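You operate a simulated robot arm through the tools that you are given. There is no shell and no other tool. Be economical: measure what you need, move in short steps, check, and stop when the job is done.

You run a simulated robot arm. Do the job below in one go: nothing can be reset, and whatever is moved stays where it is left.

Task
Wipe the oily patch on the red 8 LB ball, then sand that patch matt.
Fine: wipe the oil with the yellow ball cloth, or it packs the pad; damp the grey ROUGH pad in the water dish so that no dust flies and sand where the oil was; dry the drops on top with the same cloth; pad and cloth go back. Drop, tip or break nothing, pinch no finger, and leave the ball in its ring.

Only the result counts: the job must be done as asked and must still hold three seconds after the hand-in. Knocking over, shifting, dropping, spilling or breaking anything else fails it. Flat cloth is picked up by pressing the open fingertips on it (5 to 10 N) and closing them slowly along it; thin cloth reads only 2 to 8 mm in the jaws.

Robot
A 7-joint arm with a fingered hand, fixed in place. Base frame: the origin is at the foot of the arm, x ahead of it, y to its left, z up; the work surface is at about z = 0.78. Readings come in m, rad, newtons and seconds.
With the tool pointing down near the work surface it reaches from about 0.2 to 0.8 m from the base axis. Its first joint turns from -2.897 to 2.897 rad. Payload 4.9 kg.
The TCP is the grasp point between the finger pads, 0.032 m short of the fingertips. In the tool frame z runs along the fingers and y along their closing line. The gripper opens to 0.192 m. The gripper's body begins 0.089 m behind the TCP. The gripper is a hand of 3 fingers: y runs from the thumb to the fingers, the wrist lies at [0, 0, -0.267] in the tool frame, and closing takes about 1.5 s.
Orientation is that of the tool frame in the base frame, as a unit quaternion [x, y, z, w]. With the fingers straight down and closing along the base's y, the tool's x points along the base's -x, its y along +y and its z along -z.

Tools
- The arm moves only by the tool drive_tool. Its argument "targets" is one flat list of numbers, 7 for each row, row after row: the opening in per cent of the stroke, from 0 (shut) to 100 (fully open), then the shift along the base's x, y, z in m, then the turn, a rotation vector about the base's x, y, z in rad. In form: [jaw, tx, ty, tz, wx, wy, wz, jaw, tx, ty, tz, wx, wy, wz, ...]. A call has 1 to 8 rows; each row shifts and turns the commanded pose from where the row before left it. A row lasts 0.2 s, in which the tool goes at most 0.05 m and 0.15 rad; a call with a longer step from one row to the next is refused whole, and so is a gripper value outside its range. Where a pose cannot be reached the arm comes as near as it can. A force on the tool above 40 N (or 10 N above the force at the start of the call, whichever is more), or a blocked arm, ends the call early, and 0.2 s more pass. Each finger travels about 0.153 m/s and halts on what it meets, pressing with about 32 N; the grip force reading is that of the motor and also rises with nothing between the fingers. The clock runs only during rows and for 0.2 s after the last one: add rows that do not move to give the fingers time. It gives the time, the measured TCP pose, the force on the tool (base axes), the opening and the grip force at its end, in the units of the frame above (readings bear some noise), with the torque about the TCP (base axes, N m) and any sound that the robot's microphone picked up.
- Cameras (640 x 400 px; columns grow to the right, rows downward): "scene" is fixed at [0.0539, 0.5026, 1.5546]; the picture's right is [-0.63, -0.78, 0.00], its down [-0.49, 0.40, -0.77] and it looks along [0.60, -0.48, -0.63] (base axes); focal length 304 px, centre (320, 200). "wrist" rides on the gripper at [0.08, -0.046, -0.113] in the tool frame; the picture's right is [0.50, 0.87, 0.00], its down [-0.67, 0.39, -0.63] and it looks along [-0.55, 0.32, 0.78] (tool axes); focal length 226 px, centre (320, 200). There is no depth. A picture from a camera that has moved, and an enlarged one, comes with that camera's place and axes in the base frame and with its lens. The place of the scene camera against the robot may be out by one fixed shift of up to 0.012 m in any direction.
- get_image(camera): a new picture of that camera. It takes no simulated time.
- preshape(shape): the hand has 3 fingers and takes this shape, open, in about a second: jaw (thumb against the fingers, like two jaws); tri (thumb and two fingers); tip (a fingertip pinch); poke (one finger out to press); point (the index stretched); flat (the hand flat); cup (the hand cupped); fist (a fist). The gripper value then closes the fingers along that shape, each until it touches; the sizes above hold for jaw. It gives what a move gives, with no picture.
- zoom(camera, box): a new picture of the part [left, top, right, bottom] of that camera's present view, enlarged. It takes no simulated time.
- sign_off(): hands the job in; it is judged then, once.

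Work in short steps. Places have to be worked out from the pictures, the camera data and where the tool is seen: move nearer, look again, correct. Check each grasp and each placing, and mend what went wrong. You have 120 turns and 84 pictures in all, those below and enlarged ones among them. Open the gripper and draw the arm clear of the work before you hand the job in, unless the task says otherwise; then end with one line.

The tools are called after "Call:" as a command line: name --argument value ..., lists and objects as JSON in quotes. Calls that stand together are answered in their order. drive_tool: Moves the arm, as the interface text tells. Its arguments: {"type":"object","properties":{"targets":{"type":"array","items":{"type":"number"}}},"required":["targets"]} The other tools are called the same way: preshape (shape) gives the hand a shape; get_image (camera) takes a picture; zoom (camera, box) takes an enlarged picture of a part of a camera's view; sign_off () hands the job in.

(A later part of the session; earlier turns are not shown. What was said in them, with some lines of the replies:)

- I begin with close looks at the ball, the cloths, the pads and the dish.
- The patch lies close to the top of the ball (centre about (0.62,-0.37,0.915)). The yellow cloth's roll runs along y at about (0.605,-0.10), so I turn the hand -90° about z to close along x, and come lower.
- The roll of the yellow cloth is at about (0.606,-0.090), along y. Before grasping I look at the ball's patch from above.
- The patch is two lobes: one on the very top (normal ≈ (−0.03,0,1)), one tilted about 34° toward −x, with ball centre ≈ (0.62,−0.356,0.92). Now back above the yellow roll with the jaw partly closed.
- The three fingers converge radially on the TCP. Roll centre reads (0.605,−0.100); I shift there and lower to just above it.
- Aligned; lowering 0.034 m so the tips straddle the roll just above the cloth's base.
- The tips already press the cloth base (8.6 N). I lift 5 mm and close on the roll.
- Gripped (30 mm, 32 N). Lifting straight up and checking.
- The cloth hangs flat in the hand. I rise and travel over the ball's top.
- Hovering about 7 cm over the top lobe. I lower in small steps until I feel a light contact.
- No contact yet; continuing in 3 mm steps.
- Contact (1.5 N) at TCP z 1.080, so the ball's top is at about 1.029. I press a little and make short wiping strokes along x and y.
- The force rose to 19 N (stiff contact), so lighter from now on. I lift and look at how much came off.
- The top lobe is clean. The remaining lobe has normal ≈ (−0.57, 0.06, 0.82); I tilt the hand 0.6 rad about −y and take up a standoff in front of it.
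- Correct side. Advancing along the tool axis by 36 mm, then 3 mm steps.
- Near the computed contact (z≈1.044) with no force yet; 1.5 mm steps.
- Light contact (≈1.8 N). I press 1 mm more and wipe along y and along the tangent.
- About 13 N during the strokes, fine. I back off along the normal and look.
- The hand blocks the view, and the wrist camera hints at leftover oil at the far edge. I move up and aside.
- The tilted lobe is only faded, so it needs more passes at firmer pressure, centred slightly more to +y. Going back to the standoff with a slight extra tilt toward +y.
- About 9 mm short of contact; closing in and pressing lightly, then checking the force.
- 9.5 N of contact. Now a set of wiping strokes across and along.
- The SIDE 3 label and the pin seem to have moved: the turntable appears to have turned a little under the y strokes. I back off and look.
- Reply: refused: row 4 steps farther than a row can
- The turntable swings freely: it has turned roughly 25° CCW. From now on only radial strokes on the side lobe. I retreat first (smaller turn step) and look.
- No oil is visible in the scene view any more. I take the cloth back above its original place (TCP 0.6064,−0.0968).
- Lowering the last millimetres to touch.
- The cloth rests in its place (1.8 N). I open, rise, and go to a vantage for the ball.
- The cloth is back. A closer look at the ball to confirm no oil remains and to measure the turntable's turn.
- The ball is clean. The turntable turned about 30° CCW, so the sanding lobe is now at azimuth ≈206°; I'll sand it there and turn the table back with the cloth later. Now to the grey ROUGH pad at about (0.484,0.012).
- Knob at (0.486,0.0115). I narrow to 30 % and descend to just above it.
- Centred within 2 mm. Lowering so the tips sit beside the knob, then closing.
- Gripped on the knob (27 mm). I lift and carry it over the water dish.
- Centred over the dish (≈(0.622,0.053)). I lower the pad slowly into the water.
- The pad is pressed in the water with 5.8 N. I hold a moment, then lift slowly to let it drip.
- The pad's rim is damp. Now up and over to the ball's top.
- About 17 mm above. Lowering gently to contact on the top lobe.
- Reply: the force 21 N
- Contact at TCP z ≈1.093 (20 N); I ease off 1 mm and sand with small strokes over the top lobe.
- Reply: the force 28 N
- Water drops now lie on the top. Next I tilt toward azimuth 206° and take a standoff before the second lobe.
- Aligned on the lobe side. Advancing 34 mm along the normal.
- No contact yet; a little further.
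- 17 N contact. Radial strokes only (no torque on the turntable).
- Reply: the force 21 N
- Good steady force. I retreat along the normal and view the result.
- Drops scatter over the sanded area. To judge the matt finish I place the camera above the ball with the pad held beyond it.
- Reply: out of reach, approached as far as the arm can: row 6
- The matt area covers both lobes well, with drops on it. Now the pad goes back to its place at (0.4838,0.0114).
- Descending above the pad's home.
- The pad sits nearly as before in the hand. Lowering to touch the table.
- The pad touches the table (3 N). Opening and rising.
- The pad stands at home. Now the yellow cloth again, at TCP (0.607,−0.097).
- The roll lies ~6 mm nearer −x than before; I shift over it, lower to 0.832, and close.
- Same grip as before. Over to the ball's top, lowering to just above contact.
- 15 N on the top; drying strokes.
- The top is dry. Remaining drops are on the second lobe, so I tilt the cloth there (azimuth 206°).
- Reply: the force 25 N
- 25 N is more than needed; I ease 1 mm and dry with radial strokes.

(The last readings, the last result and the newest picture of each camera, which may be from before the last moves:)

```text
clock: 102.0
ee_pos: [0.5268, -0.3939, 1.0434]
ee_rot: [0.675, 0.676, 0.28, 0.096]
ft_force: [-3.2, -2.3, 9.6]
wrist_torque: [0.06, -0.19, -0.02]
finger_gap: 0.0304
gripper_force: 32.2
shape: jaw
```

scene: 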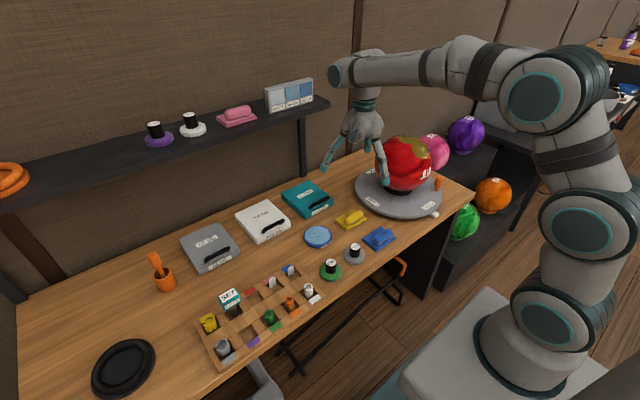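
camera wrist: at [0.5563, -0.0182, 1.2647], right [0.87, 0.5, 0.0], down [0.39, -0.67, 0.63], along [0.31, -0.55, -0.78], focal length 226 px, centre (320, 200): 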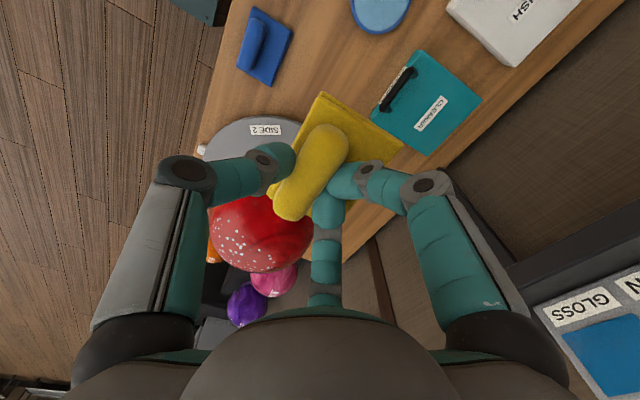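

Now, still pressed at ~10 N, I co-rotate the cloth about the ball's axis by −30° to bring the turntable back.

Call:
drive_tool --targets '[10, -0.0043, 0.0126, 0, 0, 0, -0.13, 10, -0.0026, 0.0129, 0, 0, 0, -0.13, 10, -0.0009, 0.0135, 0, 0, 0, -0.13, 10, 0.0008, 0.013, 0, 0, 0, -0.13, 10, 0, 0, 0, 0, 0, 0]'

Call:
zoom --camera "scene" --box '[330, 120, 490, 220]'

```text
clock: 103.2
ee_pos: [0.5189, -0.3416, 1.0409]
ee_rot: [0.827, 0.479, 0.245, 0.164]
ft_force: [-1.0, 1.0, -0.6]
wrist_torque: [0.02, 0.02, 0.0]
finger_gap: 0.0302
gripper_force: 31.8
shape: jaw
```

```text
4.00 times, centred on (410, 170) of scene
camera zoom: at [0.0539, 0.5026, 1.5546], right [-0.63, -0.78, 0.0], down [-0.49, 0.4, -0.77], along [0.6, -0.48, -0.63], focal length 1217 px, centre (-40, 320)
```

zoom: 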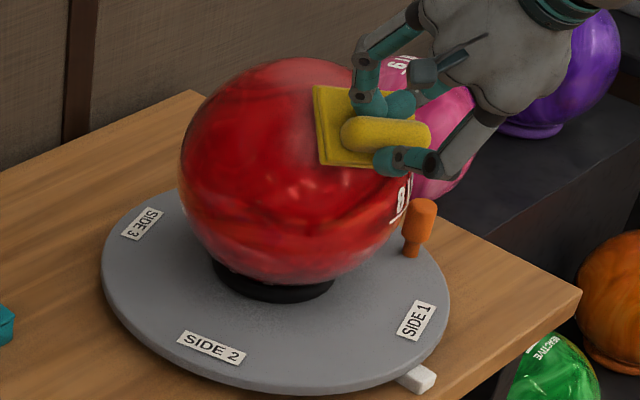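

It turned about 40 % back, then contact was lost. I press in lightly again and continue the co-rotation.

Call:
drive_tool --targets '[10, 0.0008, 0, -0.0012, 0, 0, 0, 10, 0.0008, 0, -0.0012, 0, 0, 0, 10, 0, 0, 0, 0, 0, 0]'

```text
clock: 104.0
ee_pos: [0.5203, -0.3412, 1.042]
ee_rot: [0.826, 0.479, 0.245, 0.165]
ft_force: [-17.6, 4.8, 16.0]
wrist_torque: [0.11, 0.19, 0.03]
finger_gap: 0.0308
gripper_force: 32.4
shape: jaw
```

Call:
drive_tool --targets '[10, 0.002, 0.0098, -0.0002, 0, 0, -0.1, 10, 0.003, 0.0096, -0.0002, 0, 0, -0.1, 10, 0.0038, 0.0092, -0.0002, 0, 0, -0.1, 10, 0, 0, 0, 0, 0, 0]'

Call:
zoom --camera "scene" --box '[330, 120, 490, 220]'

```text
clock: 105.0
ee_pos: [0.5312, -0.3121, 1.0408]
ee_rot: [0.889, 0.349, 0.219, 0.2]
ft_force: [-6.3, 6.3, 14.3]
wrist_torque: [0.03, -0.1, -0.05]
finger_gap: 0.031
gripper_force: 31.6
shape: jaw
```

```text
4.00 times, centred on (410, 170) of scene
camera zoom: at [0.0539, 0.5026, 1.5546], right [-0.63, -0.78, 0.0], down [-0.49, 0.4, -0.77], along [0.6, -0.48, -0.63], focal length 1217 px, centre (-40, 320)
```

zoom: 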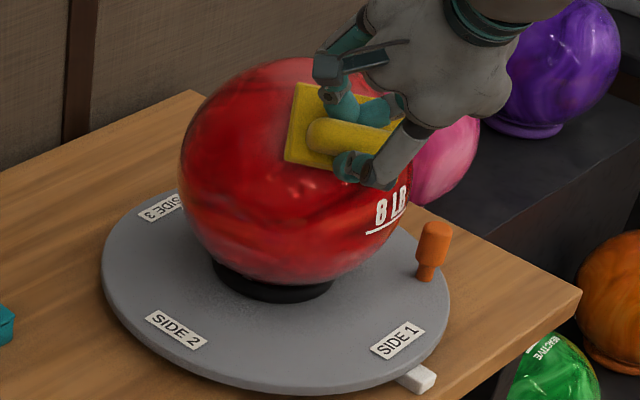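

The turntable is back at its original heading (within ~1°). I lift off, then undo the yaw and the tilt.

Call:
drive_tool --targets '[10, -0.009, 0.004, 0.0144, 0, 0, 0, 10, -0.015, 0.007, 0.03, 0, 0, 0, 10, -0.005, 0.02, 0.04, 0, 0, 0.1367, 10, 0, 0.03, 0.03, 0, 0, 0.1367, 10, 0, 0.03, 0.02, 0, 0, 0.1367, 10, 0, 0.03, 0, 0, 0, 0.1367, 10, 0, 0, 0, 0, 0, 0.1367, 10, 0, 0, 0, 0, 0, 0.1367]'

Call:
drive_tool --targets '[10, 0, 0, 0, -0.066, 0.1346, 0, 10, 0, 0, 0, -0.066, 0.1346, 0, 10, 0, 0, 0, -0.066, 0.1346, 0, 10, 0, 0, 0, -0.066, 0.1346, 0, 10, 0, 0, 0, 0, 0, 0]'

Call:
zoom --camera "scene" --box '[370, 120, 450, 200]'

Call:
get_image --camera "wrist"

```text
clock: 106.8
ee_pos: [0.5008, -0.1912, 1.1742]
ee_rot: [0.675, 0.676, 0.28, 0.095]
ft_force: [-0.2, -0.5, -0.4]
wrist_torque: [0.0, 0.03, 0.02]
finger_gap: 0.0305
gripper_force: 31.8
shape: jaw
```

```text
clock: 108.0
ee_pos: [0.5001, -0.1915, 1.175]
ee_rot: [0.707, 0.707, -0.002, 0.0]
ft_force: [0.6, -0.4, 0.2]
wrist_torque: [-0.01, 0.01, 0.0]
finger_gap: 0.03
gripper_force: 32.0
shape: jaw
```

```text
5.00 times, centred on (410, 160) of scene
camera zoom: at [0.0539, 0.5026, 1.5546], right [-0.63, -0.78, 0.0], down [-0.49, 0.4, -0.77], along [0.6, -0.48, -0.63], focal length 1522 px, centre (-130, 400)
```

zoom: 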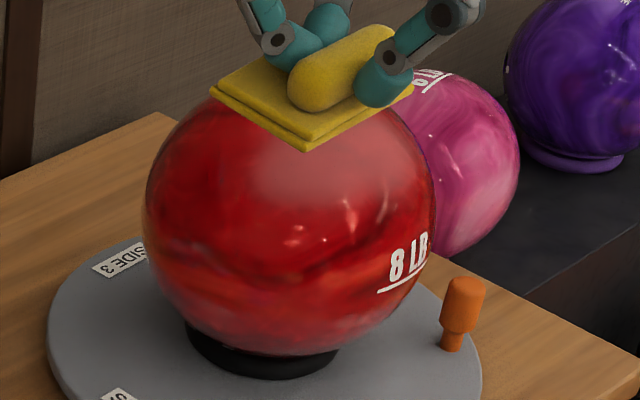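

```text
17 pictures are left
camera wrist: at [0.4558, -0.1118, 1.2867], right [0.87, 0.5, 0.0], down [0.39, -0.67, 0.63], along [0.31, -0.55, -0.78], focal length 226 px, centre (320, 200)
```

wrist: 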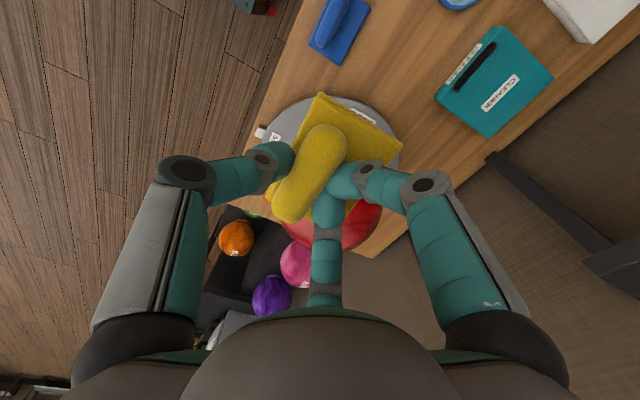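

Moving toward the cloth's home, then a clear look at the ball before I set it down.

Call:
drive_tool --targets '[10, 0.0265, 0.0237, -0.01, 0, 0, 0, 10, 0.0265, 0.0237, -0.01, 0, 0, 0, 10, 0.0265, 0.0237, -0.01, 0, 0, 0, 10, 0.0268, 0.0237, -0.01, 0, 0, 0, 10, 0, 0, 0, 0, 0, 0]'

Call:
zoom --camera "scene" --box '[370, 120, 450, 200]'

Call:
zoom --camera "wrist" --box '[180, 140, 340, 300]'

```text
clock: 109.2
ee_pos: [0.6074, -0.0966, 1.1342]
ee_rot: [0.707, 0.707, 0.0, 0.001]
ft_force: [0.4, -0.4, -0.3]
wrist_torque: [0.03, -0.01, 0.01]
finger_gap: 0.0303
gripper_force: 32.2
shape: jaw
```

```text
5.00 times, centred on (410, 160) of scene
camera zoom: at [0.0539, 0.5026, 1.5546], right [-0.63, -0.78, 0.0], down [-0.49, 0.4, -0.77], along [0.6, -0.48, -0.63], focal length 1522 px, centre (-130, 400)
```

zoom: 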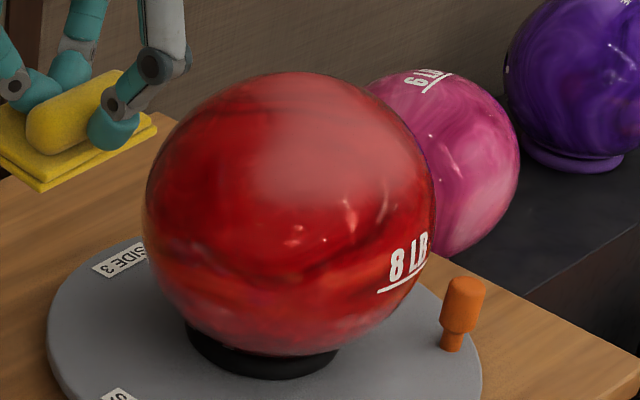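

```text
2.50 times, centred on (260, 220) of wrist
camera zoom: at [0.5622, -0.0171, 1.2461], right [0.87, 0.5, 0.0], down [0.39, -0.67, 0.63], along [0.32, -0.55, -0.78], focal length 565 px, centre (470, 150)
```

zoom: 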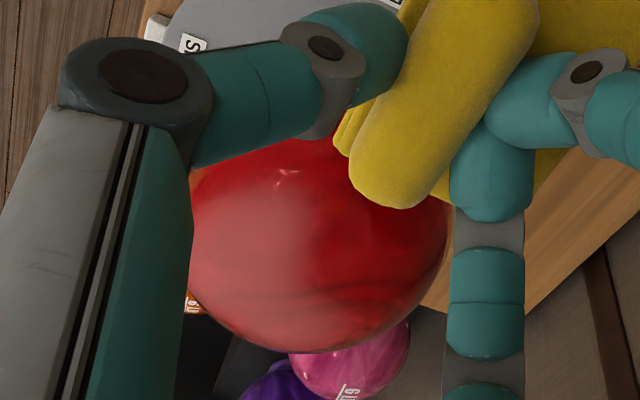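

The ball looks dry and matt. Setting the cloth down at its original spot.

Call:
drive_tool --targets '[10, 0, 0, -0.048, 0, 0, 0, 10, 0, 0, -0.048, 0, 0, 0, 10, 0, 0, -0.048, 0, 0, 0, 10, 0, 0, -0.048, 0, 0, 0, 10, 0, 0, -0.048, 0, 0, 0, 10, 0, 0, -0.035, 0, 0, 0, 10, 0, 0, -0.015, 0, 0, 0, 10, 0, 0, -0.005, 0, 0, 0]'

Call:
drive_tool --targets '[10, 0, 0, -0.004, 0, 0, 0, 10, 0, 0, -0.002, 0, 0, 0, 10, 0, 0, 0, 0, 0, 0]'

```text
clock: 111.0
ee_pos: [0.606, -0.0974, 0.8392]
ee_rot: [0.707, 0.707, 0.0, 0.0]
ft_force: [-0.2, -0.1, -0.6]
wrist_torque: [-0.01, 0.02, 0.0]
finger_gap: 0.0303
gripper_force: 32.3
shape: jaw
```

```text
clock: 111.8
ee_pos: [0.6074, -0.0977, 0.8329]
ee_rot: [0.706, 0.708, -0.001, 0.0]
ft_force: [-0.2, 0.0, -0.1]
wrist_torque: [0.07, 0.07, 0.01]
finger_gap: 0.0302
gripper_force: 32.3
shape: jaw
```

Call:
drive_tool --targets '[10, 0, 0, -0.0015, 0, 0, 0, 10, 0, 0, -0.001, 0, 0, 0, 10, 0, 0, 0, 0, 0, 0]'

```text
clock: 112.6
ee_pos: [0.6079, -0.0972, 0.8308]
ee_rot: [0.707, 0.707, -0.001, 0.001]
ft_force: [0.2, -2.5, 3.8]
wrist_torque: [0.06, 0.11, 0.02]
finger_gap: 0.0301
gripper_force: 32.3
shape: jaw
```

The cloth rests on the table (3.8 N). Opening and rising clear, then a vantage on the ball.

Call:
drive_tool --targets '[18, 0, 0, 0, 0, 0, 0, 26, 0, 0, 0, 0, 0, 0, 34, 0, 0, 0, 0, 0, 0, 40, 0, 0, 0, 0, 0, 0, 40, 0, 0, 0.03, 0, 0, 0, 40, 0, 0, 0.045, 0, 0, 0, 40, 0, 0, 0.048, 0, 0, 0, 40, 0, 0, 0.048, 0, 0, 0]'

Call:
drive_tool --targets '[40, -0.014, -0.02, 0.04, 0, 0, 0, 40, -0.014, -0.02, 0.04, 0, 0, 0, 40, -0.014, -0.02, 0.04, 0, 0, 0, 40, -0.014, -0.025, 0.04, 0, 0, 0, 40, -0.015, -0.025, 0.035, 0, 0, 0, 40, -0.015, -0.018, 0.02, 0, 0, 0, 40, 0, 0, 0, 0, 0, 0]'

Call:
zoom --camera "wrist" --box '[250, 100, 410, 230]'

Call:
get_image --camera "scene"

Call:
zoom --camera "scene" --box '[270, 170, 430, 270]'

```text
clock: 114.4
ee_pos: [0.6059, -0.0972, 1.0003]
ee_rot: [0.707, 0.707, -0.001, -0.002]
ft_force: [0.0, -0.4, 0.1]
wrist_torque: [0.01, 0.0, -0.02]
finger_gap: 0.0764
gripper_force: 0.1
shape: jaw
```

```text
clock: 116.0
ee_pos: [0.5206, -0.2251, 1.2174]
ee_rot: [0.707, 0.708, 0.0, 0.0]
ft_force: [0.1, 0.5, -0.2]
wrist_torque: [-0.02, 0.0, 0.0]
finger_gap: 0.0766
gripper_force: 0.0
shape: jaw
```

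```text
3.08 times, centred on (330, 165) of wrist
camera zoom: at [0.4756, -0.145, 1.3287], right [0.87, 0.5, 0.0], down [0.39, -0.67, 0.63], along [0.32, -0.55, -0.78], focal length 696 px, centre (289, 308)
```

zoom: 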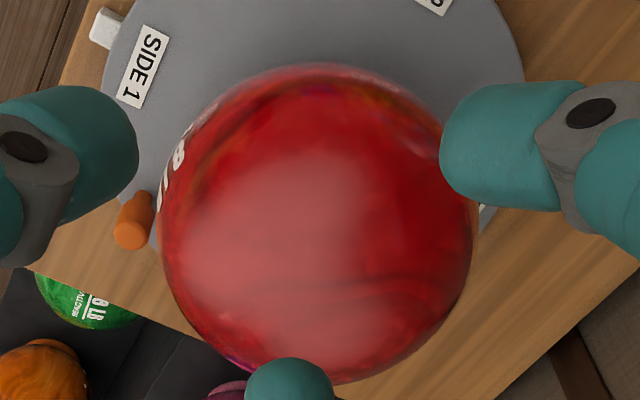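

```text
13 pictures are left
```

scene: 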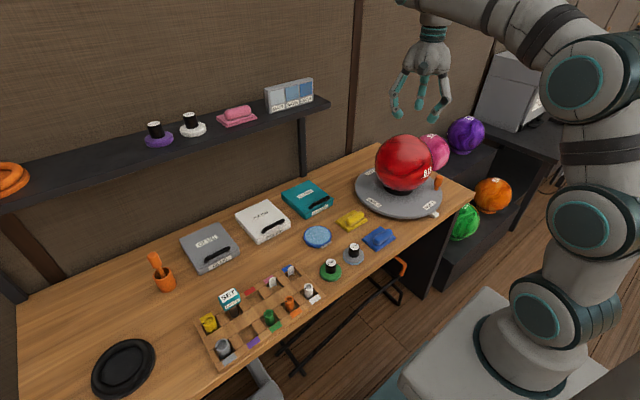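

```text
4.00 times, centred on (350, 220) of scene
camera zoom: at [0.0539, 0.5026, 1.5546], right [-0.63, -0.78, 0.0], down [-0.49, 0.4, -0.77], along [0.6, -0.48, -0.63], focal length 1217 px, centre (200, 120)
```

zoom: 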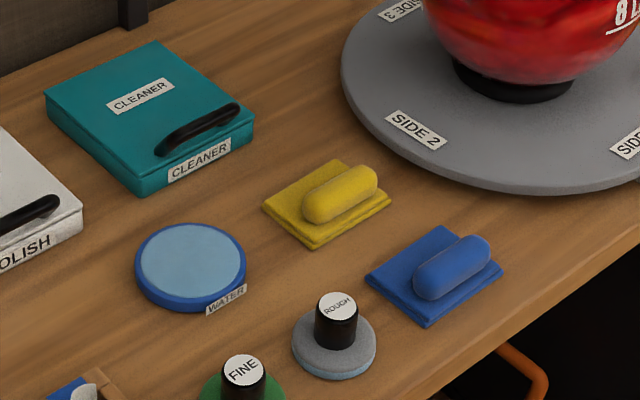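

Everything is in place. I check closely whether the matt area reaches the left edge of the former side lobe.

Call:
zoom --camera "wrist" --box '[285, 120, 375, 200]'

Call:
zoom --camera "scene" --box '[380, 130, 440, 180]'

```text
5.00 times, centred on (330, 160) of wrist
camera zoom: at [0.4756, -0.145, 1.3287], right [0.87, 0.5, 0.0], down [0.39, -0.67, 0.63], along [0.32, -0.55, -0.78], focal length 1130 px, centre (270, 400)
```

zoom: 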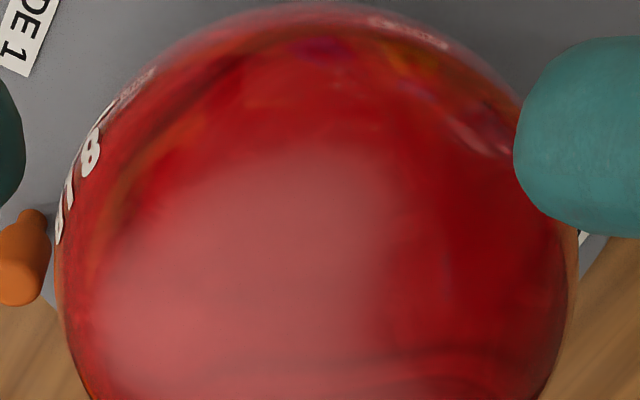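

```text
8.00 times, centred on (410, 155) of scene
camera zoom: at [0.0539, 0.5026, 1.5546], right [-0.63, -0.78, 0.0], down [-0.49, 0.4, -0.77], along [0.6, -0.48, -0.63], focal length 2435 px, centre (-400, 560)
```

zoom: 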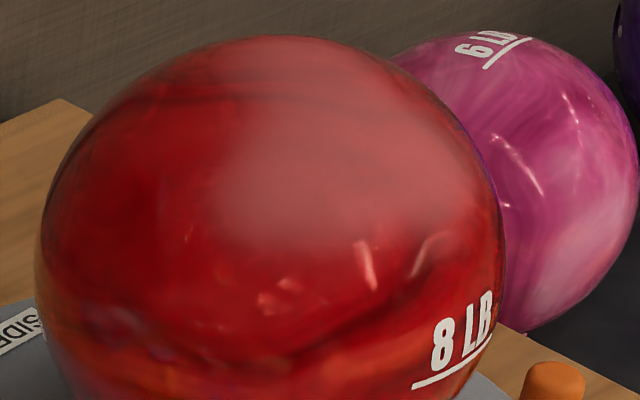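

Coverage looks right. One last look straight from above for leftover drops on the far side.

Call:
drive_tool --targets '[40, 0.013, -0.036, 0, 0, 0, 0, 40, 0.013, -0.036, 0, 0, 0, 0, 40, 0.013, -0.036, 0, 0, 0, 0, 40, 0.013, -0.036, 0, 0, 0, 0, 40, 0, -0.02, 0, 0, 0, 0, 40, 0, 0, 0, 0, 0, 0]'

Call:
zoom --camera "wrist" --box '[200, 0, 440, 160]'

```text
clock: 117.4
ee_pos: [0.5739, -0.3893, 1.2151]
ee_rot: [0.707, 0.707, 0.001, 0.0]
ft_force: [0.6, -0.5, 0.5]
wrist_torque: [0.01, -0.01, 0.0]
finger_gap: 0.0765
gripper_force: 0.0
shape: jaw
```

```text
2.50 times, centred on (320, 80) of wrist
camera zoom: at [0.5288, -0.3094, 1.3286], right [0.87, 0.5, 0.0], down [0.39, -0.67, 0.63], along [0.32, -0.55, -0.78], focal length 565 px, centre (320, 500)
```

zoom: 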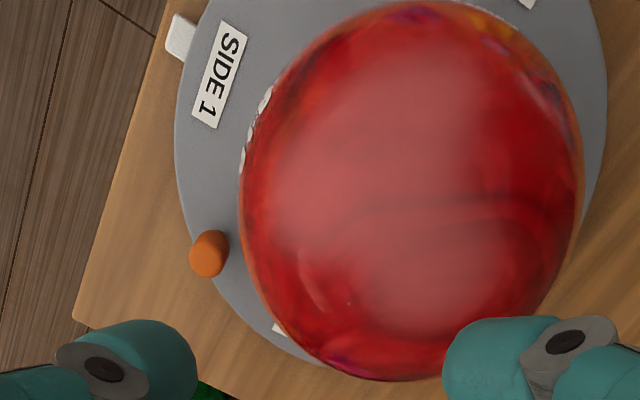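

Both lobes are covered. A tiny speck shows at the lower left; I zoom in on it.

Call:
zoom --camera "wrist" --box '[310, 100, 350, 140]'

```text
10.00 times, centred on (330, 120) of wrist
camera zoom: at [0.5288, -0.3094, 1.3286], right [0.87, 0.5, 0.0], down [0.39, -0.67, 0.63], along [0.32, -0.55, -0.78], focal length 2261 px, centre (220, 1000)
```

zoom: 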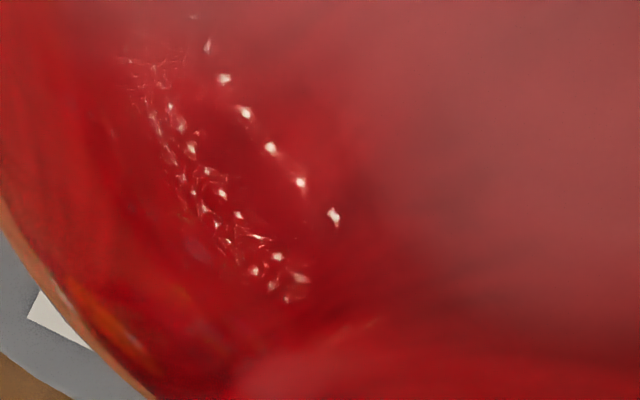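

Those are only reflections of the lamps on the glossy part. I draw the arm clear and open the hand.

Call:
drive_tool --targets '[50, -0.01, 0.02, 0.03, 0, 0, 0, 60, -0.02, 0.04, 0.015, 0, 0, 0, 70, -0.02, 0.045, 0, 0, 0, 0, 80, -0.02, 0.045, 0, 0, 0, 0, 90, -0.02, 0.045, 0, 0, 0, 0, 100, -0.02, 0.045, 0, 0, 0, 0, 100, 0, 0.04, 0, 0, 0, 0, 100, 0, 0, 0, 0, 0, 0]'

Call:
get_image --camera "scene"

```text
clock: 119.2
ee_pos: [0.4625, -0.1105, 1.2614]
ee_rot: [0.707, 0.707, 0.0, 0.001]
ft_force: [0.5, 0.3, 0.4]
wrist_torque: [0.01, -0.02, 0.01]
finger_gap: 0.1918
gripper_force: 0.1
shape: jaw
```

```text
7 pictures are left
```

scene: 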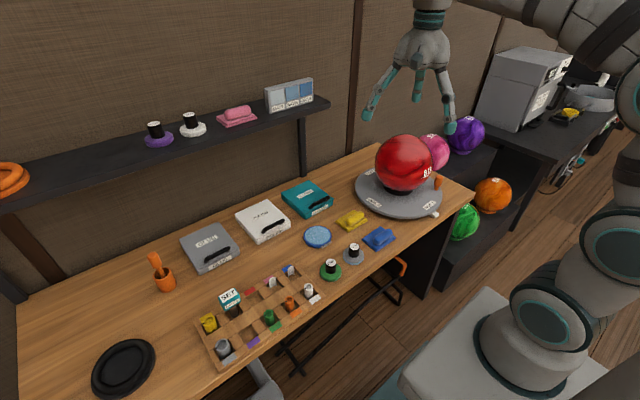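

All is in place, the ball in its ring, the hand open and clear. Handing in.

Call:
sign_off

```text
The job is handed in.
```

I wiped the oily patch off the 8 LB ball, sanded it matt with the damped ROUGH pad and dried it. The pad and cloth are back within a few millimetres of their places, and the ball is in its ring. The turntable swung about 30° during the wiping, and I turned it back to within about 1–2°.
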